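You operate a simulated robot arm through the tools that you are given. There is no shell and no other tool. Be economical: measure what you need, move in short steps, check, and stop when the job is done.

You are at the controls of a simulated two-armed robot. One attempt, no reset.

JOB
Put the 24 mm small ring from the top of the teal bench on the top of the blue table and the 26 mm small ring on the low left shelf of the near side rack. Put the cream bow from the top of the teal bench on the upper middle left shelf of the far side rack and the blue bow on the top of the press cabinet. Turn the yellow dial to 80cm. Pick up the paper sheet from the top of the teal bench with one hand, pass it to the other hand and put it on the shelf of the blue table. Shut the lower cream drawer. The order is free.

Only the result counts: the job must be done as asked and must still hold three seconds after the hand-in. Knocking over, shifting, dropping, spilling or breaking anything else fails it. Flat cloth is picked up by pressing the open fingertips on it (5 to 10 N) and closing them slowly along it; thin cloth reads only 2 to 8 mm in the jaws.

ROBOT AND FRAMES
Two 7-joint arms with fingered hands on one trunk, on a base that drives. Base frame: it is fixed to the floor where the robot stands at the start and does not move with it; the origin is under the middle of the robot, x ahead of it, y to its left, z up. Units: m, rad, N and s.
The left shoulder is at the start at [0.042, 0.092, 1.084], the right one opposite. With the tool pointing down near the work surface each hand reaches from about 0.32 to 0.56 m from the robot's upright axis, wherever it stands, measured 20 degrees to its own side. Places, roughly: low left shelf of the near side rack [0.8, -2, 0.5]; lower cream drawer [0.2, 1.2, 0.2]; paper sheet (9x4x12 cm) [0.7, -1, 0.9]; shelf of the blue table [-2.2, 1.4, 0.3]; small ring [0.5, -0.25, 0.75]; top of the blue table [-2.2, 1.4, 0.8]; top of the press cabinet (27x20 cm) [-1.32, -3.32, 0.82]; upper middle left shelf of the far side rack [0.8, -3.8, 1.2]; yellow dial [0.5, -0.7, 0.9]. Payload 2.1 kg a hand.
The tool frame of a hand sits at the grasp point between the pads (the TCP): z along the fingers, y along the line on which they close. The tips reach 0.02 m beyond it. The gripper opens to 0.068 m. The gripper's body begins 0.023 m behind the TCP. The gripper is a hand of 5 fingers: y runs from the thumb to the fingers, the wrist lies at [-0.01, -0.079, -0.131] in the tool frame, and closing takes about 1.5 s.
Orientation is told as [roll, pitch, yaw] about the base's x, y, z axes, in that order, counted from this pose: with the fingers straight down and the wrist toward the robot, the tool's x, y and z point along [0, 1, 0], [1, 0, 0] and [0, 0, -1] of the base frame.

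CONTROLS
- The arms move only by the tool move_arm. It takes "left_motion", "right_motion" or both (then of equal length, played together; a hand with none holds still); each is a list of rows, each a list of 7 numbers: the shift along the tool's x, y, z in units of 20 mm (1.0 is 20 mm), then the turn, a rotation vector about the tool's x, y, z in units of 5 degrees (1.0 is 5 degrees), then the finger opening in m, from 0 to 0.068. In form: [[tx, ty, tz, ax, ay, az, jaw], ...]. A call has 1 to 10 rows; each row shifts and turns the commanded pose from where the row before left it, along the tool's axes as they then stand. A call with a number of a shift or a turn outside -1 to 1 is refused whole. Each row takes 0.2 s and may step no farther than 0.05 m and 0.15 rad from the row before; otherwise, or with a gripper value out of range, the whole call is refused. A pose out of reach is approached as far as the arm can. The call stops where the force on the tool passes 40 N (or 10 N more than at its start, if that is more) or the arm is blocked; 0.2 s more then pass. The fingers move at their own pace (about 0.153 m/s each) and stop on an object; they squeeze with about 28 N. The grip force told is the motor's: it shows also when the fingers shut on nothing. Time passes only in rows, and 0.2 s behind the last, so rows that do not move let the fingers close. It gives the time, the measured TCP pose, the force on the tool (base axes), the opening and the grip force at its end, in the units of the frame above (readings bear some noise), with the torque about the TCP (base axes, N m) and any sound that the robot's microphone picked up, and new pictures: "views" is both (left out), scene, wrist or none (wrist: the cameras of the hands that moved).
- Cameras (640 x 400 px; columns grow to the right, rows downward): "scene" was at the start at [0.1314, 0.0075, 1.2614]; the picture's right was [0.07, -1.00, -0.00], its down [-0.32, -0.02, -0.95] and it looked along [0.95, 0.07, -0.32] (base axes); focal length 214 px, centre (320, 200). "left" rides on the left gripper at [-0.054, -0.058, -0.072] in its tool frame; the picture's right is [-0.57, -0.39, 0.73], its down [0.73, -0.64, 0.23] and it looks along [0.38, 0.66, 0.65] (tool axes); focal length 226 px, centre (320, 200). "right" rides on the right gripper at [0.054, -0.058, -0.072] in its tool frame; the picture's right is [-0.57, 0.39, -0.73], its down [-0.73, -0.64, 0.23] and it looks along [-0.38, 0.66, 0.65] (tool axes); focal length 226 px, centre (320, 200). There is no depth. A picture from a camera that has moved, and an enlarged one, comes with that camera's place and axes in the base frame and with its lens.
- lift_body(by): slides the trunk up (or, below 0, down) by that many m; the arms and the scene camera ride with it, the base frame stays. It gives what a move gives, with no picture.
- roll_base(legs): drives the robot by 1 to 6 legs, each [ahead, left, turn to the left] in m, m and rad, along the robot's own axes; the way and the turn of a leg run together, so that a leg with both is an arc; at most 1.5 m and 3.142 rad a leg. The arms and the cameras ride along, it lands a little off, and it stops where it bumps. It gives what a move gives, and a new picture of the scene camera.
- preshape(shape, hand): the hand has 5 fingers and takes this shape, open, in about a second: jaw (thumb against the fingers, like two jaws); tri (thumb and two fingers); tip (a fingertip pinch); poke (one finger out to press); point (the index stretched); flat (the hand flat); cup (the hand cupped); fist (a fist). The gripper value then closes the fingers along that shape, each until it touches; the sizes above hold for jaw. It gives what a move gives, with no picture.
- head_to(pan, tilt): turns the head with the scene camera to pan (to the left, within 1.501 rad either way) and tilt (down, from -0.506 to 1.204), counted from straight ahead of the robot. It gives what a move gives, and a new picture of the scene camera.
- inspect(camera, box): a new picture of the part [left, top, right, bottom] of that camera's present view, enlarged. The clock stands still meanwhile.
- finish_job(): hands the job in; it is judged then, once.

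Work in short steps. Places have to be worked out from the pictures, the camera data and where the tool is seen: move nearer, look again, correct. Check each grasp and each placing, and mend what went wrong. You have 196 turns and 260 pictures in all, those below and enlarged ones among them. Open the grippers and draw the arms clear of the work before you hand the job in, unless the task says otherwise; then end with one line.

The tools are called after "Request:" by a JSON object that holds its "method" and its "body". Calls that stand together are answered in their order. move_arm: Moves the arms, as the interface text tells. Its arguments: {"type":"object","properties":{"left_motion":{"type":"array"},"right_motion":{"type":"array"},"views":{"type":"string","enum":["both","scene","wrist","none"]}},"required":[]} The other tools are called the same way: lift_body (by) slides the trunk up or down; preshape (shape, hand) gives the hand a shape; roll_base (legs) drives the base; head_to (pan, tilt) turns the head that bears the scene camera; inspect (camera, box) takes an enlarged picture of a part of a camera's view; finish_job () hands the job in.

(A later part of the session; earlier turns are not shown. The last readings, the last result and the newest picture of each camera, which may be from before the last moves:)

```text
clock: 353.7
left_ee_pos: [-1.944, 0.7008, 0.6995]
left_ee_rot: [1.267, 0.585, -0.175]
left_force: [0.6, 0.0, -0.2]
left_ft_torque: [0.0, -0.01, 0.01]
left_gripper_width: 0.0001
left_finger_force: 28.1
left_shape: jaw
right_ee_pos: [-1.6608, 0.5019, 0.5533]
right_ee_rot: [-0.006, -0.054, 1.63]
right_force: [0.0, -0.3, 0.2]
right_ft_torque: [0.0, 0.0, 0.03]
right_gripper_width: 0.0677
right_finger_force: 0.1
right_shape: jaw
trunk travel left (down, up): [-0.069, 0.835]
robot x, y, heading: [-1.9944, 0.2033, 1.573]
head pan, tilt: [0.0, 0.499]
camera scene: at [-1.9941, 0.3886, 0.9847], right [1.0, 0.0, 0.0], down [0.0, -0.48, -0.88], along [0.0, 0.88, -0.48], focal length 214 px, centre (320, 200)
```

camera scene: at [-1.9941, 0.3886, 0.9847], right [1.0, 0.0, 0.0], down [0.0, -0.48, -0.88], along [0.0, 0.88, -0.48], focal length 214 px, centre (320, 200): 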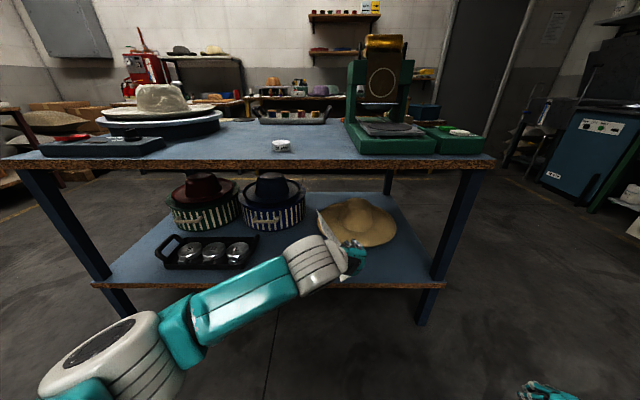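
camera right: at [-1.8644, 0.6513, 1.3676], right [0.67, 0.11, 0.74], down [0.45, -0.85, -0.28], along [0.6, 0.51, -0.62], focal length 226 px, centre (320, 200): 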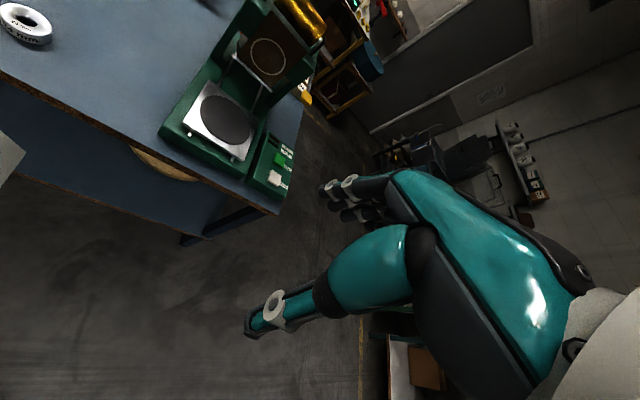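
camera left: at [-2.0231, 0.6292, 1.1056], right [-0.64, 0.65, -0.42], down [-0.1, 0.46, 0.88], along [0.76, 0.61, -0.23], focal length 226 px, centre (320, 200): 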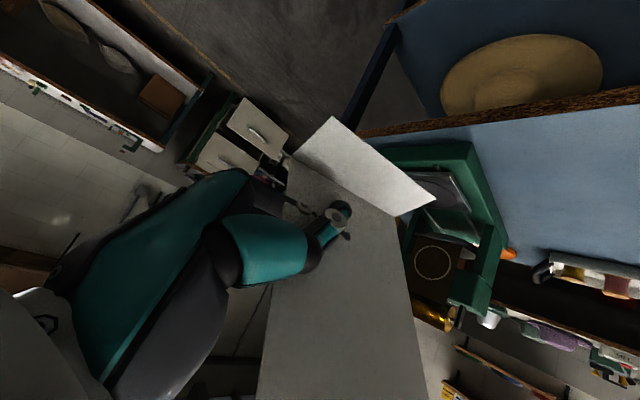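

The shelf's front strip (x -2.1…-1.65, y 0.98…1.15) is free. I lower the left hand in front of the table first.

Request:
{"method": "move_arm", "body": {"left_motion": [[-0.985, 0.69, -0.05, 0, 0, 0, 0], [-0.985, 0.69, -0.05, 0, 0, 0, 0], [-0.985, 0.69, -0.05, 0, 0, 0, 0], [-0.985, 0.69, -0.05, 0, 0, 0, 0], [-0.985, 0.69, -0.05, 0, 0, 0, 0], [-0.985, 0.69, -0.05, 0, 0, 0, 0], [-0.985, 0.69, -0.05, 0, 0, 0, 0], [-0.985, 0.69, -0.05, 0, 0, 0, 0]], "views": "both"}}

```text
clock: 355.5
left_ee_pos: [-1.9451, 0.6483, 0.5156]
left_ee_rot: [1.269, 0.585, -0.175]
left_force: [0.2, 1.0, 0.1]
left_ft_torque: [0.0, 0.02, -0.01]
left_gripper_width: 0.0
left_finger_force: 27.7
left_shape: jaw
right_ee_pos: [-1.6615, 0.5026, 0.554]
right_ee_rot: [-0.006, -0.055, 1.63]
right_force: [-0.3, 0.0, -0.1]
right_ft_torque: [-0.01, 0.04, -0.02]
right_gripper_width: 0.0678
right_finger_force: 0.2
right_shape: jaw
trunk travel left (down, up): [-0.069, 0.835]
robot x, y, heading: [-1.9898, 0.2028, 1.571]
head pan, tilt: [0.0, 0.499]
camera scene: at [-1.9942, 0.3885, 0.9847], right [1.0, 0.0, 0.0], down [0.0, -0.48, -0.88], along [0.0, 0.88, -0.48], focal length 214 px, centre (320, 200)
camera left: at [-2.0234, 0.5752, 0.5212], right [-0.64, 0.65, -0.42], down [-0.11, 0.46, 0.88], along [0.76, 0.61, -0.23], focal length 226 px, centre (320, 200)
```

scene: 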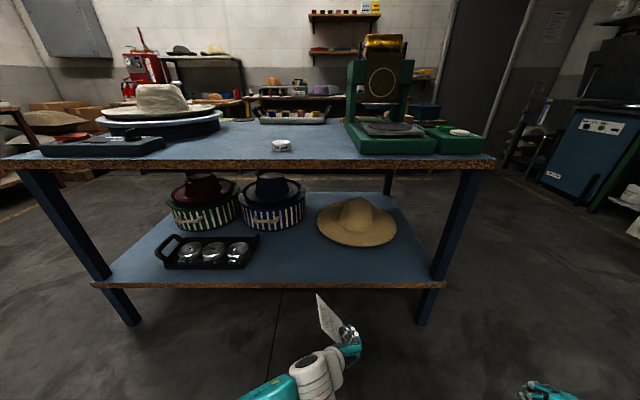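
left: 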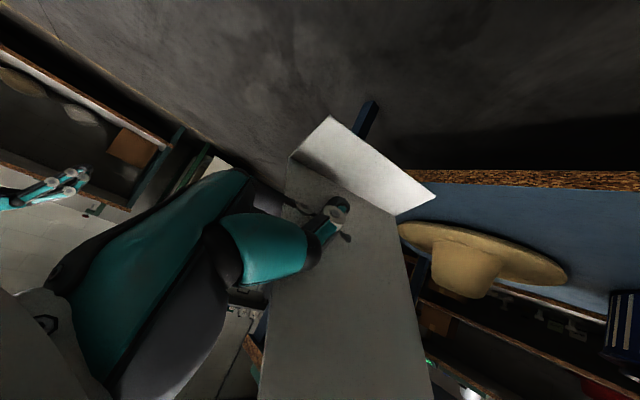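

I zoom to check how the sheet hangs now.

Request:
{"method": "inspect", "body": {"camera": "scene", "box": [270, 270, 410, 370]}}

Request:
{"method": "inspect", "body": {"camera": "left", "box": [240, 90, 480, 400]}}

```text
4.00 times, centred on (340, 320) of scene
camera zoom: at [-1.9942, 0.3885, 0.9847], right [1.0, 0.0, 0.0], down [0.0, -0.48, -0.88], along [0.0, 0.88, -0.48], focal length 858 px, centre (240, -280)
```

zoom: 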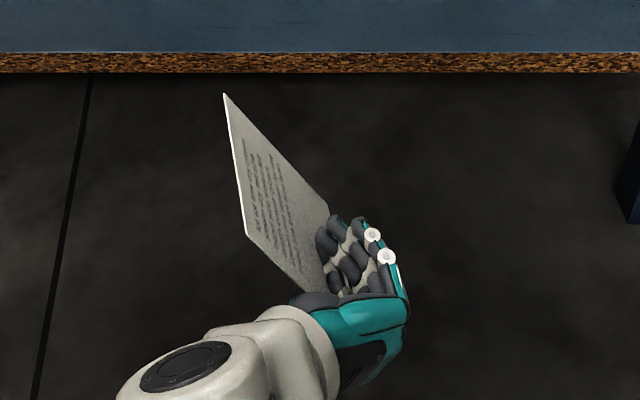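

```text
1.29 times, centred on (360, 245) of left
camera zoom: at [-2.0234, 0.5752, 0.5212], right [-0.64, 0.65, -0.42], down [-0.11, 0.46, 0.88], along [0.76, 0.61, -0.23], focal length 292 px, centre (268, 142)
```

zoom: 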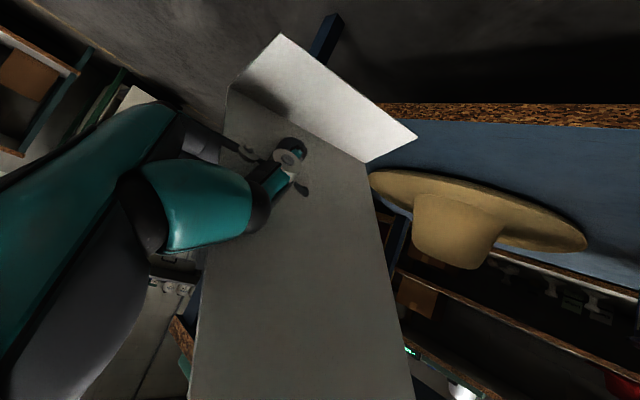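

The panel still leans about 30° to the left, so I roll the hand 30° more and check.

Request:
{"method": "move_arm", "body": {"left_motion": [[0, 0, 0, 0, 0, 1, 0], [0, 0, 0, 0, 0, 1, 0], [0, 0, 0, 0, 0, 1, 0], [0, 0, 0, 0, 0, 1, 0], [0, 0, 0, 0, 0, 1, 0], [0, 0, 0, 0, 0, 1, 0]], "views": "wrist"}}

Request:
{"method": "inspect", "body": {"camera": "scene", "box": [270, 270, 410, 370]}}

```text
clock: 356.9
left_ee_pos: [-1.9436, 0.6462, 0.5155]
left_ee_rot: [1.026, 1.071, -0.493]
left_force: [0.0, 0.1, -0.3]
left_ft_torque: [0.0, 0.0, 0.01]
left_gripper_width: 0.0
left_finger_force: 27.8
left_shape: jaw
right_ee_pos: [-1.6614, 0.5031, 0.5549]
right_ee_rot: [-0.004, -0.056, 1.631]
right_force: [0.7, 0.3, 0.4]
right_ft_torque: [0.03, 0.0, 0.03]
right_gripper_width: 0.0676
right_finger_force: 0.0
right_shape: jaw
trunk travel left (down, up): [-0.069, 0.835]
robot x, y, heading: [-1.9933, 0.2017, 1.568]
head pan, tilt: [0.0, 0.499]
camera left: at [-2.0173, 0.5845, 0.5613], right [-0.67, 0.73, -0.07], down [0.39, 0.44, 0.81], along [0.62, 0.51, -0.59], focal length 226 px, centre (320, 200)
```

left: 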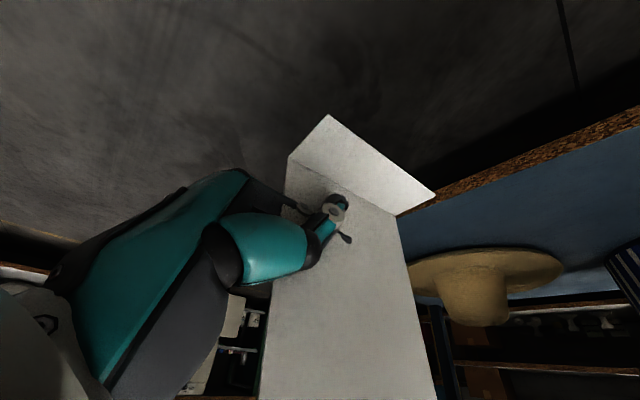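

```text
4.00 times, centred on (340, 320) of scene
camera zoom: at [-1.9941, 0.3885, 0.9847], right [1.0, 0.0, 0.0], down [0.0, -0.48, -0.88], along [0.0, 0.88, -0.48], focal length 858 px, centre (240, -280)
```

zoom: 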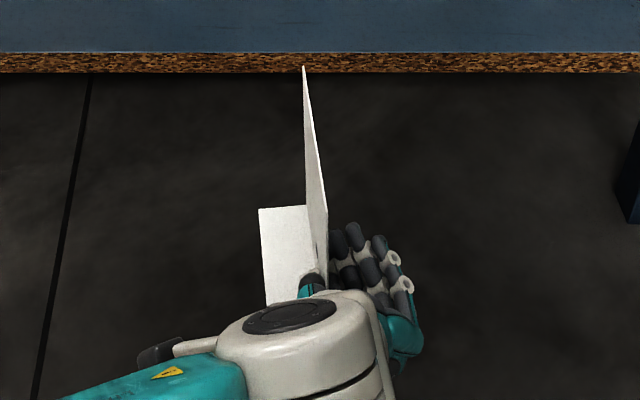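

The sheet is now upright with its foot level. I lower the trunk fully and position the hand at z≈0.40 for insertion.

Request:
{"method": "lift_body", "body": {"by": -0.065}}

Request:
{"method": "move_arm", "body": {"left_motion": [[-0.93, 0.1, 0.125, 0, 0, 0, 0], [-0.93, 0.1, 0.125, 0, 0, 0, 0], [-0.93, 0.1, 0.125, 0, 0, 0, 0], [-0.93, 0.1, 0.125, 0, 0, 0, 0], [-0.93, 0.1, 0.125, 0, 0, 0, 0]], "views": "scene"}}

```text
clock: 357.9
left_ee_pos: [-1.9445, 0.6462, 0.4493]
left_ee_rot: [1.029, 1.067, -0.489]
left_force: [-0.6, 0.1, 0.5]
left_ft_torque: [0.0, 0.03, 0.01]
left_gripper_width: 0.0
left_finger_force: 28.3
left_shape: jaw
right_ee_pos: [-1.6616, 0.502, 0.4896]
right_ee_rot: [-0.004, -0.056, 1.628]
right_force: [0.0, 0.5, 0.2]
right_ft_torque: [0.02, 0.01, -0.01]
right_gripper_width: 0.0678
right_finger_force: 0.0
right_shape: jaw
trunk travel left (down, up): [-0.004, 0.9]
robot x, y, heading: [-1.9935, 0.2027, 1.57]
head pan, tilt: [0.0, 0.499]
```

```text
clock: 359.1
left_ee_pos: [-2.024, 0.6456, 0.4005]
left_ee_rot: [1.029, 1.069, -0.488]
left_force: [0.2, -0.3, -0.7]
left_ft_torque: [0.01, 0.01, -0.05]
left_gripper_width: 0.0
left_finger_force: 27.7
left_shape: jaw
right_ee_pos: [-1.6605, 0.5032, 0.4896]
right_ee_rot: [-0.005, -0.055, 1.632]
right_force: [1.0, 0.9, -0.4]
right_ft_torque: [-0.02, -0.03, 0.0]
right_gripper_width: 0.0677
right_finger_force: 0.1
right_shape: jaw
trunk travel left (down, up): [-0.004, 0.9]
robot x, y, heading: [-1.9943, 0.2049, 1.57]
head pan, tilt: [0.0, 0.499]
camera scene: at [-1.9941, 0.4076, 0.9173], right [1.0, 0.0, 0.0], down [0.0, -0.48, -0.88], along [0.0, 0.88, -0.48], focal length 214 px, centre (320, 200)
```

scene: 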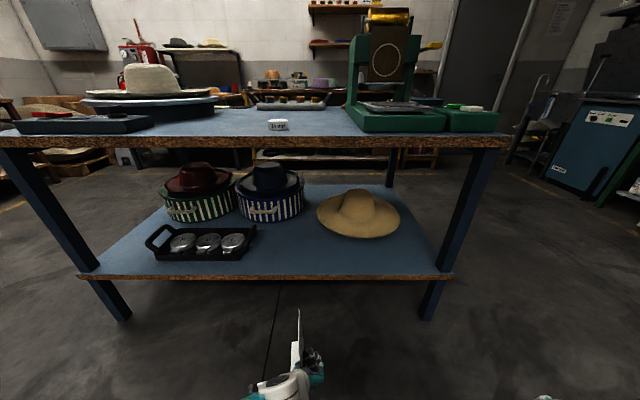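

Shelf at z≈0.305. I raise 2 cm for margin and drive forward to insert the sheet under the table top.

Request:
{"method": "move_arm", "body": {"left_motion": [[0.41, -0.88, -0.25, 0, 0, 0, 0]], "views": "none"}}

Request:
{"method": "roll_base", "body": {"legs": [[0.28, 0, 0]]}}

Request:
{"method": "head_to", "body": {"pan": 0.0, "tilt": 0.9}}

```text
clock: 359.5
left_ee_pos: [-2.0255, 0.6461, 0.4232]
left_ee_rot: [1.027, 1.069, -0.489]
left_force: [0.2, 0.5, 0.2]
left_ft_torque: [-0.02, -0.02, -0.03]
left_gripper_width: 0.0
left_finger_force: 28.0
left_shape: jaw
right_ee_pos: [-1.6598, 0.5026, 0.4902]
right_ee_rot: [-0.005, -0.054, 1.631]
right_force: [0.1, -0.1, 0.4]
right_ft_torque: [0.03, 0.01, 0.02]
right_gripper_width: 0.0675
right_finger_force: 0.0
right_shape: jaw
trunk travel left (down, up): [-0.004, 0.9]
robot x, y, heading: [-1.9936, 0.2017, 1.568]
head pan, tilt: [0.0, 0.499]
```

```text
clock: 361.5
left_ee_pos: [-2.0266, 0.9221, 0.4226]
left_ee_rot: [1.027, 1.068, -0.486]
left_force: [0.9, 0.7, -0.5]
left_ft_torque: [0.01, 0.01, 0.05]
left_gripper_width: 0.0002
left_finger_force: 28.0
left_shape: jaw
right_ee_pos: [-1.6632, 0.7781, 0.4892]
right_ee_rot: [-0.004, -0.054, 1.632]
right_force: [-0.4, 0.0, -0.2]
right_ft_torque: [0.03, 0.01, 0.0]
right_gripper_width: 0.068
right_finger_force: 0.0
right_shape: jaw
trunk travel left (down, up): [-0.004, 0.9]
robot x, y, heading: [-1.9886, 0.4789, 1.573]
head pan, tilt: [0.0, 0.499]
camera scene: at [-1.9949, 0.6841, 0.9173], right [1.0, 0.0, 0.0], down [0.0, -0.48, -0.88], along [0.0, 0.88, -0.48], focal length 214 px, centre (320, 200)
```

scene: 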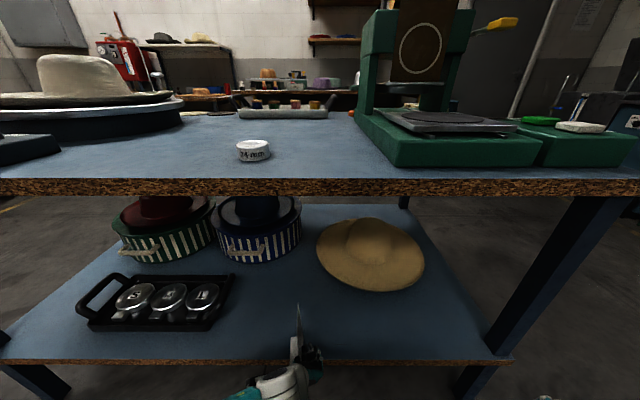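

```text
clock: 362.3
left_ee_pos: [-2.0267, 0.9223, 0.422]
left_ee_rot: [1.028, 1.068, -0.488]
left_force: [0.4, -0.6, 1.1]
left_ft_torque: [0.0, 0.0, -0.02]
left_gripper_width: 0.0
left_finger_force: 27.5
left_shape: jaw
right_ee_pos: [-1.6639, 0.7792, 0.4894]
right_ee_rot: [-0.006, -0.054, 1.631]
right_force: [0.7, 0.0, 1.3]
right_ft_torque: [0.0, 0.02, 0.0]
right_gripper_width: 0.0679
right_finger_force: 0.1
right_shape: jaw
trunk travel left (down, up): [-0.004, 0.9]
robot x, y, heading: [-1.9949, 0.479, 1.571]
head pan, tilt: [0.0, 0.901]
camera scene: at [-1.9948, 0.6686, 0.8835], right [1.0, 0.0, 0.0], down [0.0, -0.78, -0.62], along [0.0, 0.62, -0.78], focal length 214 px, centre (320, 200)
```

scene: 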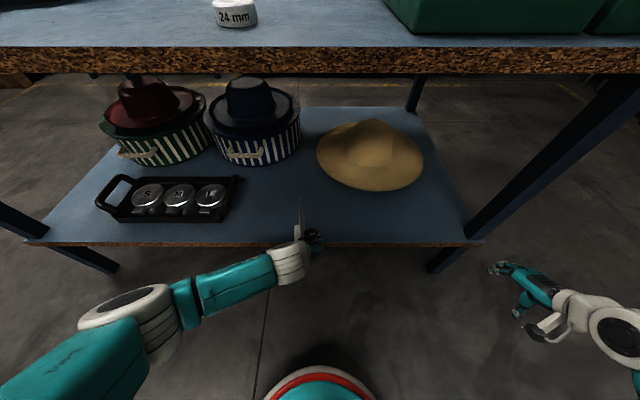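

Clear ahead. I drive the last 11.5 cm.

Request:
{"method": "roll_base", "body": {"legs": [[0.115, 0, 0]]}}

Request:
{"method": "move_arm", "body": {"left_motion": [[-0.2, 0.44, 0.12, 0, 0, 0, 0], [-0.2, 0.44, 0.12, 0, 0, 0, 0], [-0.2, 0.44, 0.12, 0, 0, 0, 0], [-0.2, 0.44, 0.12, 0, 0, 0, 0]], "views": "both"}}

```text
clock: 363.6
left_ee_pos: [-2.0272, 1.0374, 0.4215]
left_ee_rot: [1.029, 1.069, -0.485]
left_force: [0.2, -0.4, -0.4]
left_ft_torque: [-0.02, -0.03, 0.0]
left_gripper_width: 0.0001
left_finger_force: 28.1
left_shape: jaw
right_ee_pos: [-1.664, 0.8964, 0.4907]
right_ee_rot: [-0.005, -0.053, 1.634]
right_force: [0.5, 0.7, 0.3]
right_ft_torque: [-0.02, -0.03, 0.01]
right_gripper_width: 0.0679
right_finger_force: 0.0
right_shape: jaw
trunk travel left (down, up): [-0.004, 0.9]
robot x, y, heading: [-1.9966, 0.5944, 1.572]
head pan, tilt: [0.0, 0.901]
camera scene: at [-1.9957, 0.7839, 0.8834], right [1.0, 0.0, 0.0], down [0.0, -0.78, -0.62], along [0.0, 0.62, -0.78], focal length 214 px, centre (320, 200)
```

scene: 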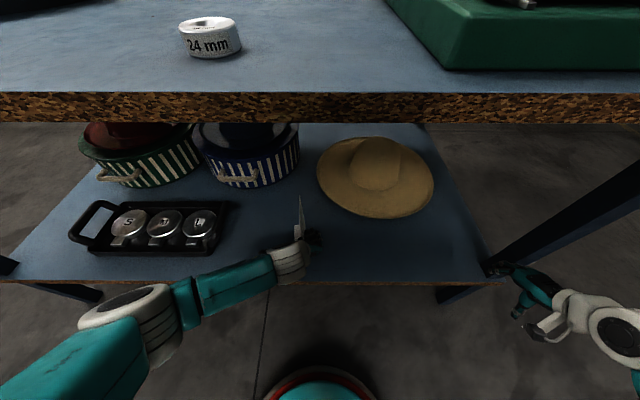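

```text
clock: 364.6
left_ee_pos: [-2.0272, 1.0369, 0.3823]
left_ee_rot: [1.028, 1.068, -0.487]
left_force: [-0.2, 0.1, -0.3]
left_ft_torque: [0.01, 0.0, -0.01]
left_gripper_width: 0.0
left_finger_force: 28.2
left_shape: jaw
right_ee_pos: [-1.6632, 0.8962, 0.4891]
right_ee_rot: [-0.005, -0.055, 1.634]
right_force: [-0.1, -0.5, -0.2]
right_ft_torque: [0.02, 0.0, 0.0]
right_gripper_width: 0.068
right_finger_force: 0.0
right_shape: jaw
trunk travel left (down, up): [-0.004, 0.9]
robot x, y, heading: [-1.9892, 0.5911, 1.574]
head pan, tilt: [0.0, 0.901]
camera scene: at [-1.9957, 0.7839, 0.8834], right [1.0, 0.0, 0.0], down [0.0, -0.78, -0.62], along [0.0, 0.62, -0.78], focal length 214 px, centre (320, 200)
camera left: at [-2.1005, 0.9745, 0.4282], right [-0.68, 0.73, -0.08], down [0.39, 0.44, 0.81], along [0.62, 0.52, -0.59], focal length 226 px, centre (320, 200)
```

scene: 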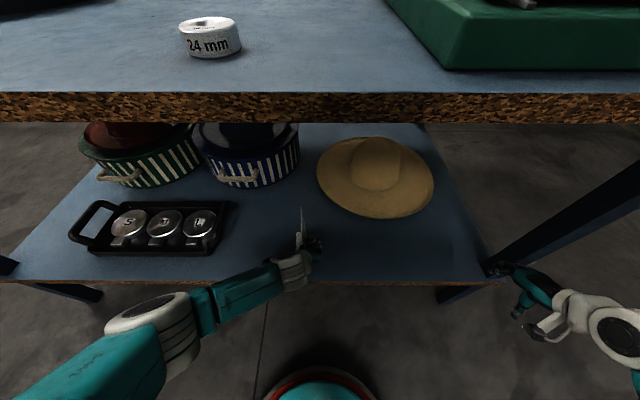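
left: 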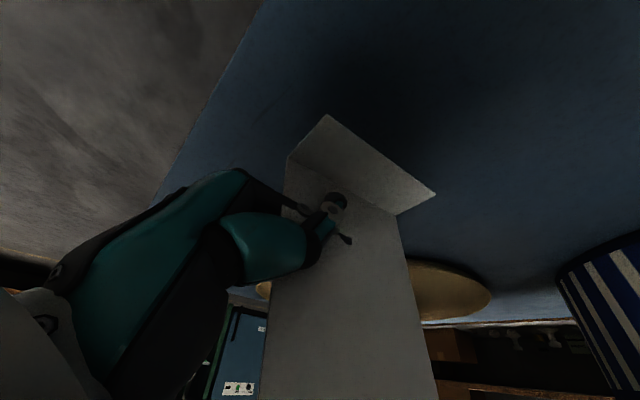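

Lowering the last few centimetres in 5 mm steps.

Request:
{"method": "move_arm", "body": {"left_motion": [[-0.2, 0.44, 0.12, 0, 0, 0, 0], [-0.2, 0.44, 0.12, 0, 0, 0, 0], [-0.1, 0.22, 0.06, 0, 0, 0, 0], [-0.1, 0.22, 0.06, 0, 0, 0, 0], [0, 0, 0, 0, 0, 0, 0]], "views": "wrist"}}

```text
clock: 365.8
left_ee_pos: [-2.027, 1.0382, 0.3517]
left_ee_rot: [1.028, 1.067, -0.484]
left_force: [0.4, -0.2, -0.2]
left_ft_torque: [-0.03, 0.01, -0.02]
left_gripper_width: 0.0
left_finger_force: 27.8
left_shape: jaw
right_ee_pos: [-1.6629, 0.8955, 0.4889]
right_ee_rot: [-0.006, -0.054, 1.635]
right_force: [-0.3, 0.5, 0.5]
right_ft_torque: [0.0, -0.01, 0.01]
right_gripper_width: 0.0679
right_finger_force: 0.0
right_shape: jaw
trunk travel left (down, up): [-0.004, 0.9]
robot x, y, heading: [-1.9952, 0.5918, 1.575]
head pan, tilt: [0.0, 0.901]
camera left: at [-2.1009, 0.9743, 0.3982], right [-0.68, 0.73, -0.08], down [0.39, 0.45, 0.81], along [0.62, 0.52, -0.59], focal length 226 px, centre (320, 200)
```

left: 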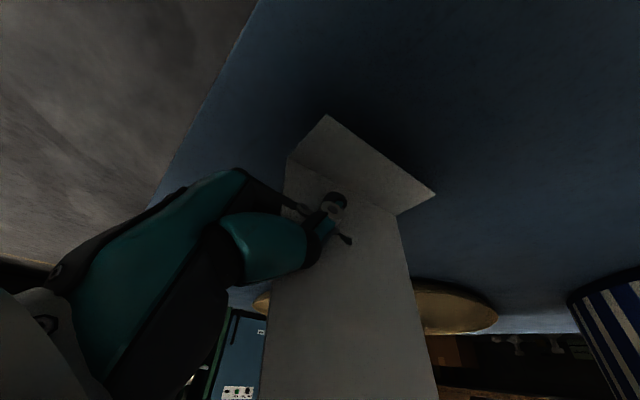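

Request:
{"method": "move_arm", "body": {"left_motion": [[-0.1, 0.22, 0.06, 0, 0, 0, 0], [-0.1, 0.22, 0.06, 0, 0, 0, 0], [-0.05, 0.11, 0.03, 0, 0, 0, 0], [0, 0, 0, 0, 0, 0, 0]], "views": "wrist"}}

```text
clock: 366.8
left_ee_pos: [-2.0263, 1.0366, 0.3393]
left_ee_rot: [1.03, 1.069, -0.486]
left_force: [0.3, -0.9, 0.6]
left_ft_torque: [0.1, 0.02, 0.02]
left_gripper_width: 0.0
left_finger_force: 28.1
left_shape: jaw
right_ee_pos: [-1.6623, 0.895, 0.4895]
right_ee_rot: [-0.006, -0.054, 1.635]
right_force: [0.0, 0.6, -0.4]
right_ft_torque: [0.06, -0.03, -0.01]
right_gripper_width: 0.068
right_finger_force: 0.1
right_shape: jaw
trunk travel left (down, up): [-0.004, 0.9]
robot x, y, heading: [-1.9973, 0.5939, 1.576]
head pan, tilt: [0.0, 0.901]
camera left: at [-2.0997, 0.9745, 0.3854], right [-0.68, 0.73, -0.08], down [0.39, 0.44, 0.81], along [0.62, 0.52, -0.59], focal length 226 px, centre (320, 200)
```

left: 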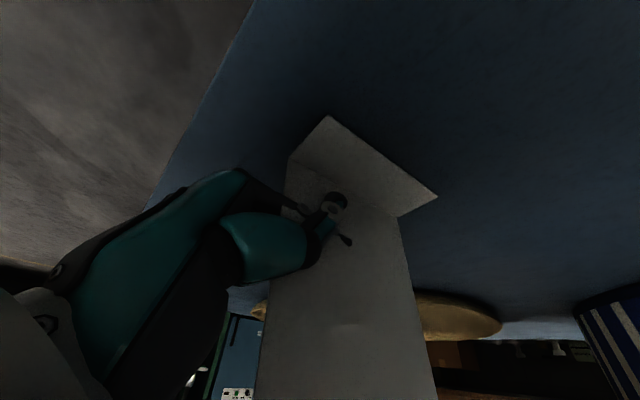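

The foot just begins to touch. I go 4 mm further, then open.

Request:
{"method": "move_arm", "body": {"left_motion": [[-0.08, 0.18, 0.05, 0, 0, 0, 0], [0, 0, 0, 0, 0, 0, 0.0], [0, 0, 0, 0, 0, 0, 0.015], [0, 0, 0, 0, 0, 0, 0.03], [0, 0, 0, 0, 0, 0, 0.05], [0, 0, 0, 0, 0, 0, 0.06], [0, 0, 0, 0, 0, 0, 0.06]], "views": "both"}}

```text
clock: 368.4
left_ee_pos: [-2.0254, 1.036, 0.3358]
left_ee_rot: [1.031, 1.068, -0.484]
left_force: [-2.5, 0.5, 7.0]
left_ft_torque: [0.03, -0.01, 0.03]
left_gripper_width: 0.0572
left_finger_force: 0.0
left_shape: jaw
right_ee_pos: [-1.6641, 0.8955, 0.4897]
right_ee_rot: [-0.005, -0.054, 1.636]
right_force: [-0.9, 0.5, -0.3]
right_ft_torque: [0.0, 0.0, 0.06]
right_gripper_width: 0.068
right_finger_force: 0.1
right_shape: jaw
trunk travel left (down, up): [-0.004, 0.9]
robot x, y, heading: [-1.994, 0.5926, 1.576]
head pan, tilt: [0.0, 0.901]
camera scene: at [-1.9958, 0.7836, 0.8835], right [1.0, 0.0, 0.0], down [0.0, -0.78, -0.62], along [0.0, 0.62, -0.78], focal length 214 px, centre (320, 200)
camera left: at [-2.0993, 0.9746, 0.3817], right [-0.68, 0.73, -0.08], down [0.39, 0.44, 0.81], along [0.62, 0.52, -0.59], focal length 226 px, centre (320, 200)
```

scene: 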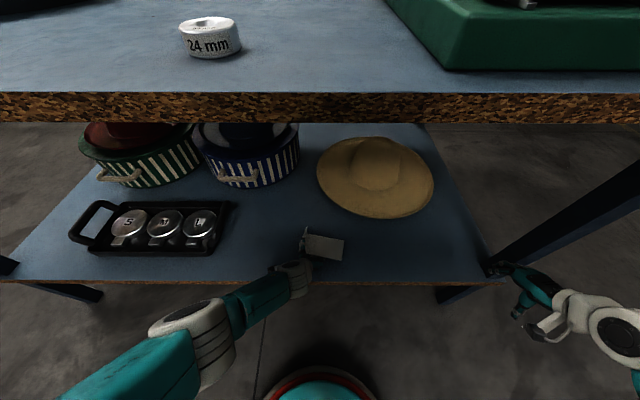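
left: 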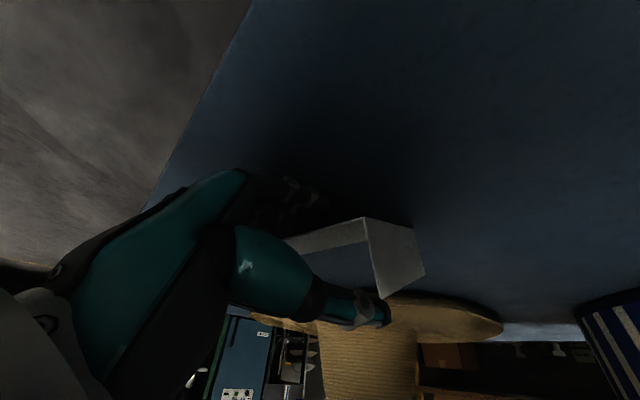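

The sheet tipped to the right. I zoom to see whether it rests on my fingers.

Request:
{"method": "inspect", "body": {"camera": "scene", "box": [250, 210, 390, 310]}}

Request:
{"method": "inspect", "body": {"camera": "left", "box": [220, 150, 460, 350]}}

```text
4.00 times, centred on (320, 260) of scene
camera zoom: at [-1.9958, 0.7836, 0.8835], right [1.0, 0.0, 0.0], down [0.0, -0.78, -0.62], along [0.0, 0.62, -0.78], focal length 858 px, centre (320, -40)
```

zoom: 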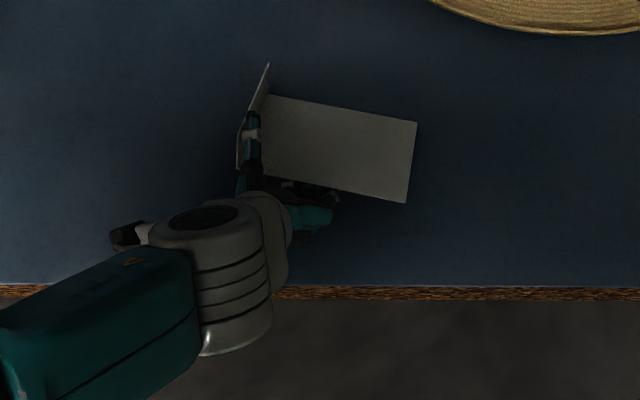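

```text
2.00 times, centred on (340, 250) of left
camera zoom: at [-2.0993, 0.9746, 0.3817], right [-0.68, 0.73, -0.08], down [0.39, 0.44, 0.81], along [0.62, 0.52, -0.59], focal length 452 px, centre (280, 100)
```

zoom: 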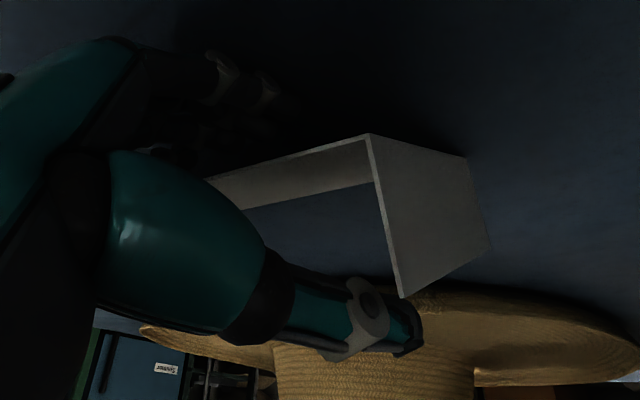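

The sheet lies with its panel flat on the shelf, partly over my fingertips. I draw the hand straight back.

Request:
{"method": "move_arm", "body": {"left_motion": [[-0.05, 0.1, -0.49, 0, 0, 0, 0.06], [-0.05, 0.11, -0.49, 0, 0, 0, 0.06], [-0.05, 0.11, -0.49, 0, 0, 0, 0.06], [-0.05, 0.11, -0.49, 0, 0, 0, 0.06], [-0.05, 0.11, -0.49, 0, 0, 0, 0.06]], "views": "both"}}

Request:
{"method": "inspect", "body": {"camera": "scene", "box": [250, 210, 390, 310]}}

```text
clock: 369.6
left_ee_pos: [-2.0279, 0.9856, 0.3369]
left_ee_rot: [1.028, 1.069, -0.484]
left_force: [-0.1, 0.6, 2.4]
left_ft_torque: [0.05, -0.04, 0.05]
left_gripper_width: 0.0588
left_finger_force: 0.1
left_shape: jaw
right_ee_pos: [-1.6625, 0.8955, 0.4883]
right_ee_rot: [-0.007, -0.055, 1.636]
right_force: [-0.1, 0.3, -0.1]
right_ft_torque: [0.0, -0.04, -0.01]
right_gripper_width: 0.068
right_finger_force: 0.1
right_shape: jaw
trunk travel left (down, up): [-0.004, 0.9]
robot x, y, heading: [-1.9931, 0.596, 1.577]
head pan, tilt: [0.0, 0.901]
camera scene: at [-1.9957, 0.7838, 0.8834], right [1.0, 0.0, 0.0], down [0.0, -0.78, -0.62], along [0.0, 0.62, -0.78], focal length 214 px, centre (320, 200)
camera left: at [-2.1007, 0.9232, 0.3831], right [-0.68, 0.73, -0.08], down [0.39, 0.44, 0.81], along [0.62, 0.52, -0.59], focal length 226 px, centre (320, 200)
```

scene: 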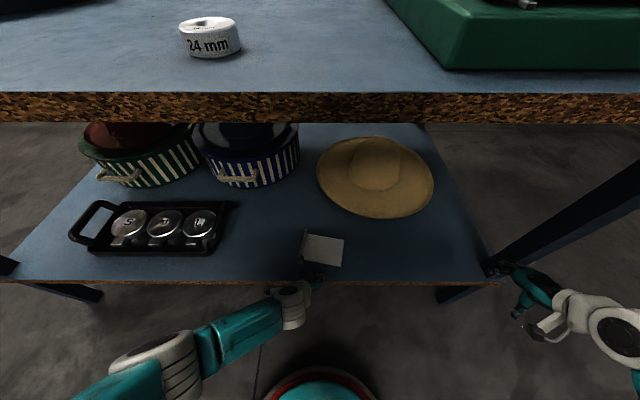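
left: 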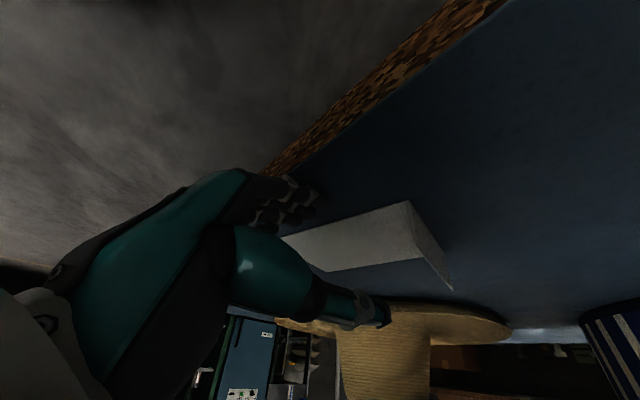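

```text
4.00 times, centred on (320, 260) of scene
camera zoom: at [-1.9957, 0.7838, 0.8834], right [1.0, 0.0, 0.0], down [0.0, -0.78, -0.62], along [0.0, 0.62, -0.78], focal length 858 px, centre (320, -40)
```

zoom: 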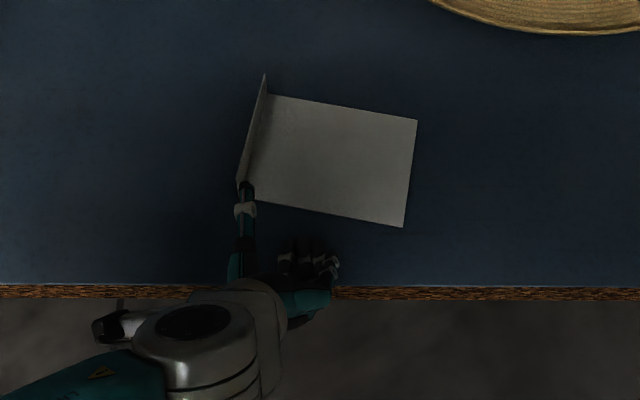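

The sheet lies flat on the shelf. I withdraw the hand and back off.

Request:
{"method": "move_arm", "body": {"left_motion": [[-0.05, 0.1, -0.9, 0, 0, 0, 0.06], [-0.05, 0.1, -0.9, 0, 0, 0, 0.06], [0, 0, 0, 0, 0, 0, 0.06]], "views": "none"}}

Request:
{"method": "roll_base", "body": {"legs": [[-0.45, 0, 0]]}}

Request:
{"method": "head_to", "body": {"pan": 0.0, "tilt": 0.6}}

```text
clock: 370.4
left_ee_pos: [-2.0285, 0.9489, 0.3412]
left_ee_rot: [1.028, 1.067, -0.487]
left_force: [0.4, -0.1, 0.1]
left_ft_torque: [0.0, -0.01, -0.01]
left_gripper_width: 0.0597
left_finger_force: 0.0
left_shape: jaw
right_ee_pos: [-1.6632, 0.8963, 0.4898]
right_ee_rot: [-0.006, -0.055, 1.636]
right_force: [0.3, 0.5, -0.2]
right_ft_torque: [-0.02, 0.03, 0.0]
right_gripper_width: 0.0677
right_finger_force: 0.0
right_shape: jaw
trunk travel left (down, up): [-0.004, 0.9]
robot x, y, heading: [-1.9923, 0.5977, 1.573]
head pan, tilt: [0.0, 0.901]
```

```text
clock: 373.0
left_ee_pos: [-2.023, 0.5076, 0.3411]
left_ee_rot: [1.028, 1.068, -0.496]
left_force: [-0.2, -0.5, -0.1]
left_ft_torque: [0.03, -0.01, 0.0]
left_gripper_width: 0.0595
left_finger_force: 0.0
left_shape: jaw
right_ee_pos: [-1.6612, 0.4496, 0.4891]
right_ee_rot: [-0.004, -0.055, 1.624]
right_force: [0.4, -0.1, -0.4]
right_ft_torque: [0.0, 0.01, -0.04]
right_gripper_width: 0.0679
right_finger_force: 0.0
right_shape: jaw
trunk travel left (down, up): [-0.004, 0.9]
robot x, y, heading: [-1.9915, 0.1522, 1.561]
head pan, tilt: [0.0, 0.901]
camera scene: at [-1.994, 0.3413, 0.8834], right [1.0, -0.01, 0.0], down [0.0, -0.78, -0.62], along [0.0, 0.62, -0.78], focal length 214 px, centre (320, 200)
```

scene: 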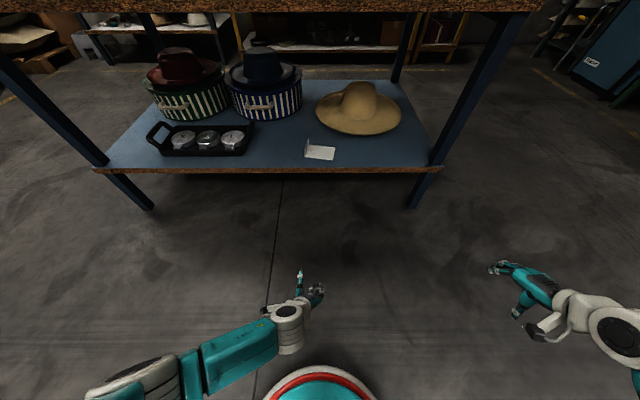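

```text
clock: 373.8
left_ee_pos: [-2.0249, 0.5073, 0.341]
left_ee_rot: [1.029, 1.069, -0.497]
left_force: [0.6, -0.3, 0.1]
left_ft_torque: [0.01, 0.02, -0.02]
left_gripper_width: 0.0598
left_finger_force: 0.0
left_shape: jaw
right_ee_pos: [-1.6611, 0.4493, 0.4902]
right_ee_rot: [-0.003, -0.054, 1.626]
right_force: [-0.3, 0.5, -0.3]
right_ft_torque: [-0.03, 0.04, 0.03]
right_gripper_width: 0.0678
right_finger_force: 0.1
right_shape: jaw
trunk travel left (down, up): [-0.004, 0.9]
robot x, y, heading: [-1.9928, 0.1468, 1.566]
head pan, tilt: [0.0, 0.6]
camera scene: at [-1.9939, 0.3541, 0.9081], right [1.0, -0.01, 0.0], down [0.0, -0.57, -0.82], along [0.01, 0.82, -0.57], focal length 214 px, centre (320, 200)
```

scene: 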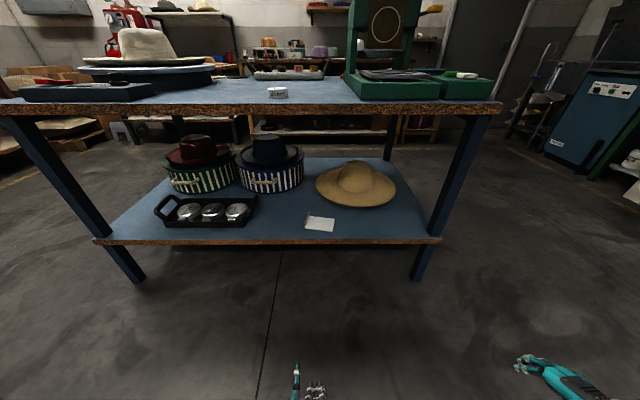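

Paper confirmed on the shelf. Now the drawer: I turn right and drive over to look at it.

Request:
{"method": "roll_base", "body": {"legs": [[0, 0, -1.566], [1.25, 0, 0], [0, 0.6, 0]]}}

Request:
{"method": "head_to", "body": {"pan": 0.2, "tilt": 0.4}}

```text
clock: 387.2
left_ee_pos: [-0.3312, 0.7442, 0.3411]
left_ee_rot: [1.029, 1.066, -2.055]
left_force: [0.1, -0.3, 0.5]
left_ft_torque: [-0.01, 0.03, 0.0]
left_gripper_width: 0.0598
left_finger_force: 0.0
left_shape: jaw
right_ee_pos: [-0.3856, 0.3803, 0.4895]
right_ee_rot: [-0.004, -0.054, 0.066]
right_force: [1.1, -0.2, 0.4]
right_ft_torque: [0.0, -0.01, -0.01]
right_gripper_width: 0.0679
right_finger_force: 0.1
right_shape: jaw
trunk travel left (down, up): [-0.004, 0.9]
robot x, y, heading: [-0.6851, 0.7098, 0.004]
head pan, tilt: [0.0, 0.6]
camera scene: at [-0.486, 0.7122, 0.9082], right [0.0, -1.0, 0.0], down [-0.57, 0.0, -0.82], along [0.82, 0.0, -0.57], focal length 214 px, centre (320, 200)
```

scene: 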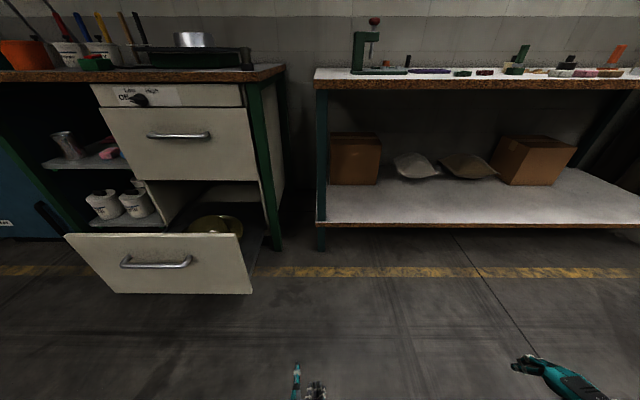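

```text
clock: 387.9
left_ee_pos: [-0.3302, 0.744, 0.341]
left_ee_rot: [1.029, 1.069, -2.056]
left_force: [-0.4, 0.7, -0.2]
left_ft_torque: [0.04, -0.02, -0.02]
left_gripper_width: 0.0601
left_finger_force: 0.1
left_shape: jaw
right_ee_pos: [-0.3846, 0.3797, 0.4891]
right_ee_rot: [-0.005, -0.055, 0.065]
right_force: [0.1, 0.4, 0.3]
right_ft_torque: [0.01, -0.02, -0.03]
right_gripper_width: 0.0678
right_finger_force: 0.1
right_shape: jaw
trunk travel left (down, up): [-0.004, 0.9]
robot x, y, heading: [-0.6872, 0.7125, 0.003]
head pan, tilt: [0.201, 0.4]
camera scene: at [-0.4837, 0.7306, 0.9264], right [0.2, -0.98, 0.0], down [-0.38, -0.08, -0.92], along [0.9, 0.19, -0.39], focal length 214 px, centre (320, 200)
```

scene: 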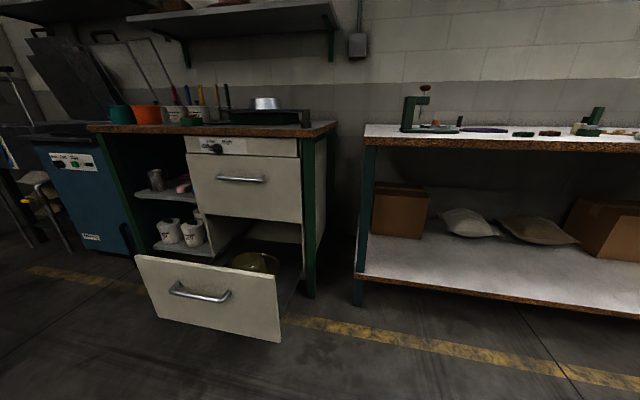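

The lower drawer's front is near x 0.04 (y 0.97–1.58), pulled out about 0.27 m. My left hand already points forward at z 0.34; I close it and line it up at y≈1.28.

Request:
{"method": "move_arm", "body": {"left_motion": [[0, 0, 0, 0, 0, 0, 0.0], [0, 0, 0, 0, 0, 0, 0.0], [0, 0, 0, 0, 0, 0, 0.0], [0, 0, 0, 0, 0, 0, 0.0]], "views": "none"}}

Request:
{"method": "roll_base", "body": {"legs": [[0, 0.54, 0], [0.2, 0, 0]]}}

Request:
{"method": "head_to", "body": {"pan": 0.0, "tilt": 0.75}}

```text
clock: 388.9
left_ee_pos: [-0.331, 0.7439, 0.3418]
left_ee_rot: [1.028, 1.068, -2.056]
left_force: [-0.4, 0.0, 0.2]
left_ft_torque: [0.01, 0.0, 0.0]
left_gripper_width: 0.0
left_finger_force: 28.2
left_shape: jaw
right_ee_pos: [-0.3857, 0.3808, 0.4891]
right_ee_rot: [-0.004, -0.053, 0.064]
right_force: [-1.1, -0.6, -0.1]
right_ft_torque: [-0.03, 0.02, -0.02]
right_gripper_width: 0.0683
right_finger_force: 0.0
right_shape: jaw
trunk travel left (down, up): [-0.004, 0.9]
robot x, y, heading: [-0.6865, 0.7075, 0.006]
head pan, tilt: [0.201, 0.4]
```

```text
clock: 393.2
left_ee_pos: [-0.1405, 1.286, 0.3406]
left_ee_rot: [1.028, 1.069, -2.052]
left_force: [-0.4, 0.0, -0.5]
left_ft_torque: [-0.02, 0.01, 0.03]
left_gripper_width: 0.0
left_finger_force: 28.1
left_shape: jaw
right_ee_pos: [-0.1939, 0.9203, 0.4894]
right_ee_rot: [-0.005, -0.054, 0.066]
right_force: [0.1, 0.2, -0.5]
right_ft_torque: [0.02, -0.02, 0.02]
right_gripper_width: 0.068
right_finger_force: 0.1
right_shape: jaw
trunk travel left (down, up): [-0.004, 0.9]
robot x, y, heading: [-0.4944, 1.2499, 0.009]
head pan, tilt: [0.201, 0.4]
camera scene: at [-0.2935, 1.2715, 0.9264], right [0.21, -0.98, 0.0], down [-0.38, -0.08, -0.92], along [0.9, 0.19, -0.39], focal length 214 px, centre (320, 200)
```

scene: 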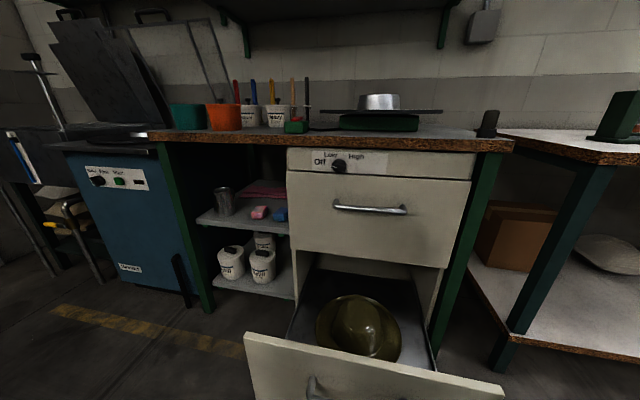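

```text
clock: 394.0
left_ee_pos: [-0.1407, 1.2845, 0.3402]
left_ee_rot: [1.028, 1.067, -2.055]
left_force: [0.2, -0.4, 0.4]
left_ft_torque: [-0.03, 0.02, 0.05]
left_gripper_width: 0.0
left_finger_force: 28.1
left_shape: jaw
right_ee_pos: [-0.1932, 0.922, 0.4894]
right_ee_rot: [-0.004, -0.054, 0.066]
right_force: [0.2, -0.1, 0.0]
right_ft_torque: [0.0, 0.0, 0.02]
right_gripper_width: 0.0679
right_finger_force: 0.0
right_shape: jaw
trunk travel left (down, up): [-0.004, 0.9]
robot x, y, heading: [-0.4957, 1.2487, 0.002]
head pan, tilt: [0.0, 0.75]
camera scene: at [-0.3012, 1.253, 0.8954], right [0.01, -1.0, 0.0], down [-0.68, 0.0, -0.73], along [0.73, 0.01, -0.68], focal length 214 px, centre (320, 200)
```

scene: 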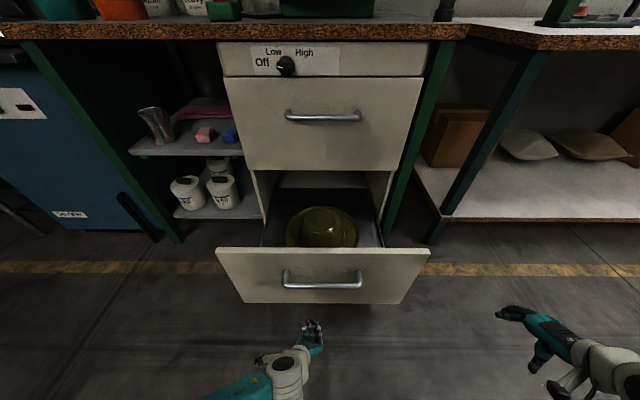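

The panel front is at x≈-0.015, z 0.17–0.47, centred at y 1.245. I raise the trunk 7 cm to push above the handle, centre on y 1.245, and push by driving forward.

Request:
{"method": "lift_body", "body": {"by": 0.07}}

Request:
{"method": "roll_base", "body": {"legs": [[0, -0.04, 0], [0.1, 0, 0]]}}

```text
clock: 395.1
left_ee_pos: [-0.1416, 1.2846, 0.4107]
left_ee_rot: [1.028, 1.068, -2.055]
left_force: [0.3, -0.3, -0.3]
left_ft_torque: [0.0, -0.05, 0.01]
left_gripper_width: 0.0
left_finger_force: 28.0
left_shape: jaw
right_ee_pos: [-0.1929, 0.9211, 0.5602]
right_ee_rot: [-0.005, -0.054, 0.067]
right_force: [0.0, -0.3, 0.3]
right_ft_torque: [0.01, -0.02, 0.01]
right_gripper_width: 0.0681
right_finger_force: 0.0
right_shape: jaw
trunk travel left (down, up): [-0.074, 0.83]
robot x, y, heading: [-0.4983, 1.2508, 0.011]
head pan, tilt: [0.0, 0.75]
```

```text
clock: 396.7
left_ee_pos: [-0.0441, 1.2469, 0.4102]
left_ee_rot: [1.028, 1.066, -2.052]
left_force: [0.7, 0.8, -0.6]
left_ft_torque: [-0.03, 0.04, 0.01]
left_gripper_width: 0.0
left_finger_force: 28.5
left_shape: jaw
right_ee_pos: [-0.0953, 0.8831, 0.5599]
right_ee_rot: [-0.004, -0.053, 0.068]
right_force: [-0.4, 0.4, -0.7]
right_ft_torque: [0.03, 0.02, 0.02]
right_gripper_width: 0.0682
right_finger_force: 0.1
right_shape: jaw
trunk travel left (down, up): [-0.074, 0.83]
robot x, y, heading: [-0.3944, 1.2153, 0.011]
head pan, tilt: [0.0, 0.75]
camera scene: at [-0.2238, 1.2147, 0.9679], right [0.01, -1.0, 0.0], down [-0.68, -0.01, -0.73], along [0.73, 0.01, -0.68], focal length 214 px, centre (320, 200)
```

scene: 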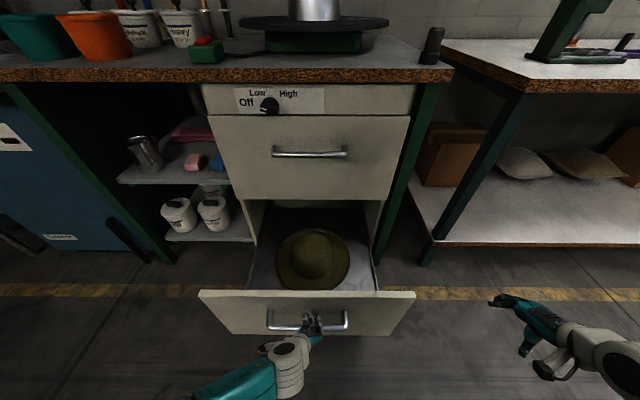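

Almost at the panel. I drive ahead 12 cm and check force and motion.

Request:
{"method": "roll_base", "body": {"legs": [[0.12, 0, -0.008]]}}

```text
clock: 397.9
left_ee_pos: [0.0795, 1.2445, 0.4117]
left_ee_rot: [1.031, 1.068, -2.064]
left_force: [-0.6, -0.5, -1.1]
left_ft_torque: [0.0, -0.01, -0.01]
left_gripper_width: 0.0
left_finger_force: 28.0
left_shape: jaw
right_ee_pos: [0.023, 0.8805, 0.5596]
right_ee_rot: [-0.004, -0.054, 0.057]
right_force: [0.4, 0.5, 0.2]
right_ft_torque: [0.0, -0.02, 0.0]
right_gripper_width: 0.0678
right_finger_force: 0.1
right_shape: jaw
trunk travel left (down, up): [-0.074, 0.83]
robot x, y, heading: [-0.2777, 1.2137, -0.0]
head pan, tilt: [0.0, 0.75]
camera scene: at [-0.1023, 1.2133, 0.9679], right [0.0, -1.0, 0.0], down [-0.68, 0.0, -0.73], along [0.73, 0.0, -0.68], focal length 214 px, centre (320, 200)
```

scene: 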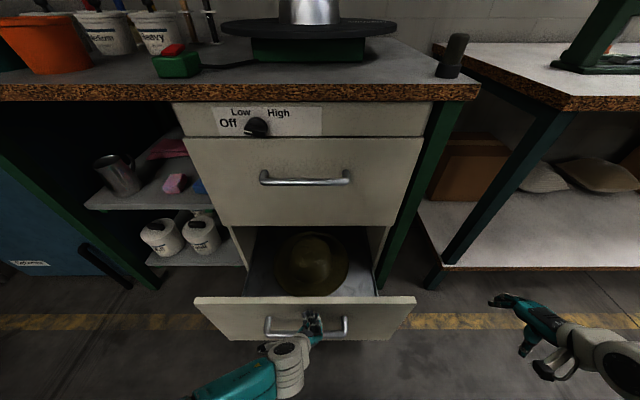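

The drawer moves with the push. I drive another 15 cm.

Request:
{"method": "roll_base", "body": {"legs": [[0.15, 0, 0]]}}

```text
clock: 399.3
left_ee_pos: [0.23, 1.2418, 0.4108]
left_ee_rot: [1.028, 1.068, -2.068]
left_force: [0.0, 0.1, 0.8]
left_ft_torque: [-0.01, -0.01, 0.0]
left_gripper_width: 0.0001
left_finger_force: 27.9
left_shape: jaw
right_ee_pos: [0.1709, 0.8783, 0.5597]
right_ee_rot: [-0.006, -0.055, 0.053]
right_force: [0.5, -0.2, -0.8]
right_ft_torque: [-0.01, 0.0, 0.03]
right_gripper_width: 0.068
right_finger_force: 0.0
right_shape: jaw
trunk travel left (down, up): [-0.074, 0.83]
robot x, y, heading: [-0.1258, 1.2132, -0.006]
head pan, tilt: [0.0, 0.75]
camera scene: at [0.0477, 1.2118, 0.9679], right [-0.01, -1.0, 0.0], down [-0.68, 0.0, -0.73], along [0.73, 0.0, -0.68], focal length 214 px, centre (320, 200)
```

scene: 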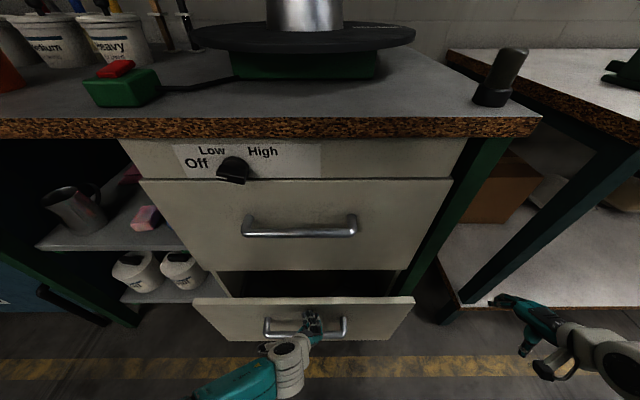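

About 6 cm remain. I finish with the arm, which stops at 40 N.

Request:
{"method": "move_arm", "body": {"left_motion": [[0.053, -0.113, 0.485, 0, 0, 0, 0], [0.053, -0.113, 0.485, 0, 0, 0, 0], [0.053, -0.113, 0.485, 0, 0, 0, 0], [0.053, -0.113, 0.485, 0, 0, 0, 0], [0.053, -0.113, 0.485, 0, 0, 0, 0], [0.053, -0.113, 0.485, 0, 0, 0, 0], [0.053, -0.113, 0.485, 0, 0, 0, 0], [0.053, -0.113, 0.485, 0, 0, 0, 0]], "views": "scene"}}

```text
clock: 401.1
left_ee_pos: [0.3112, 1.2421, 0.4111]
left_ee_rot: [1.028, 1.067, -2.067]
left_force: [0.6, -0.1, -0.3]
left_ft_torque: [0.0, 0.02, 0.02]
left_gripper_width: 0.0
left_finger_force: 27.7
left_shape: jaw
right_ee_pos: [0.1714, 0.8788, 0.559]
right_ee_rot: [-0.005, -0.053, 0.052]
right_force: [-0.1, -0.3, 0.5]
right_ft_torque: [0.01, 0.03, 0.0]
right_gripper_width: 0.0679
right_finger_force: 0.2
right_shape: jaw
trunk travel left (down, up): [-0.074, 0.83]
robot x, y, heading: [-0.1258, 1.2112, -0.003]
head pan, tilt: [0.0, 0.75]
camera scene: at [0.0478, 1.2118, 0.9679], right [-0.01, -1.0, 0.0], down [-0.68, 0.0, -0.73], along [0.73, 0.0, -0.68], focal length 214 px, centre (320, 200)
```

scene: 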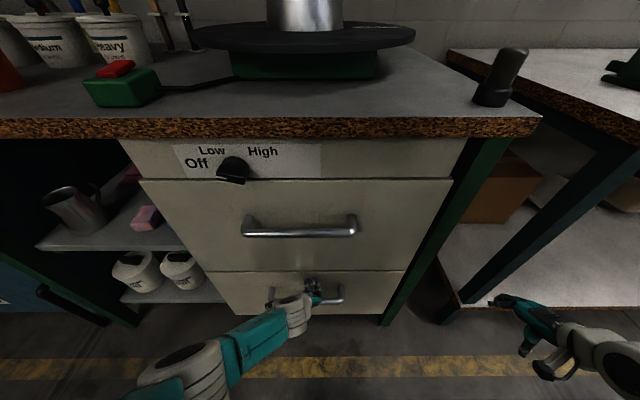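

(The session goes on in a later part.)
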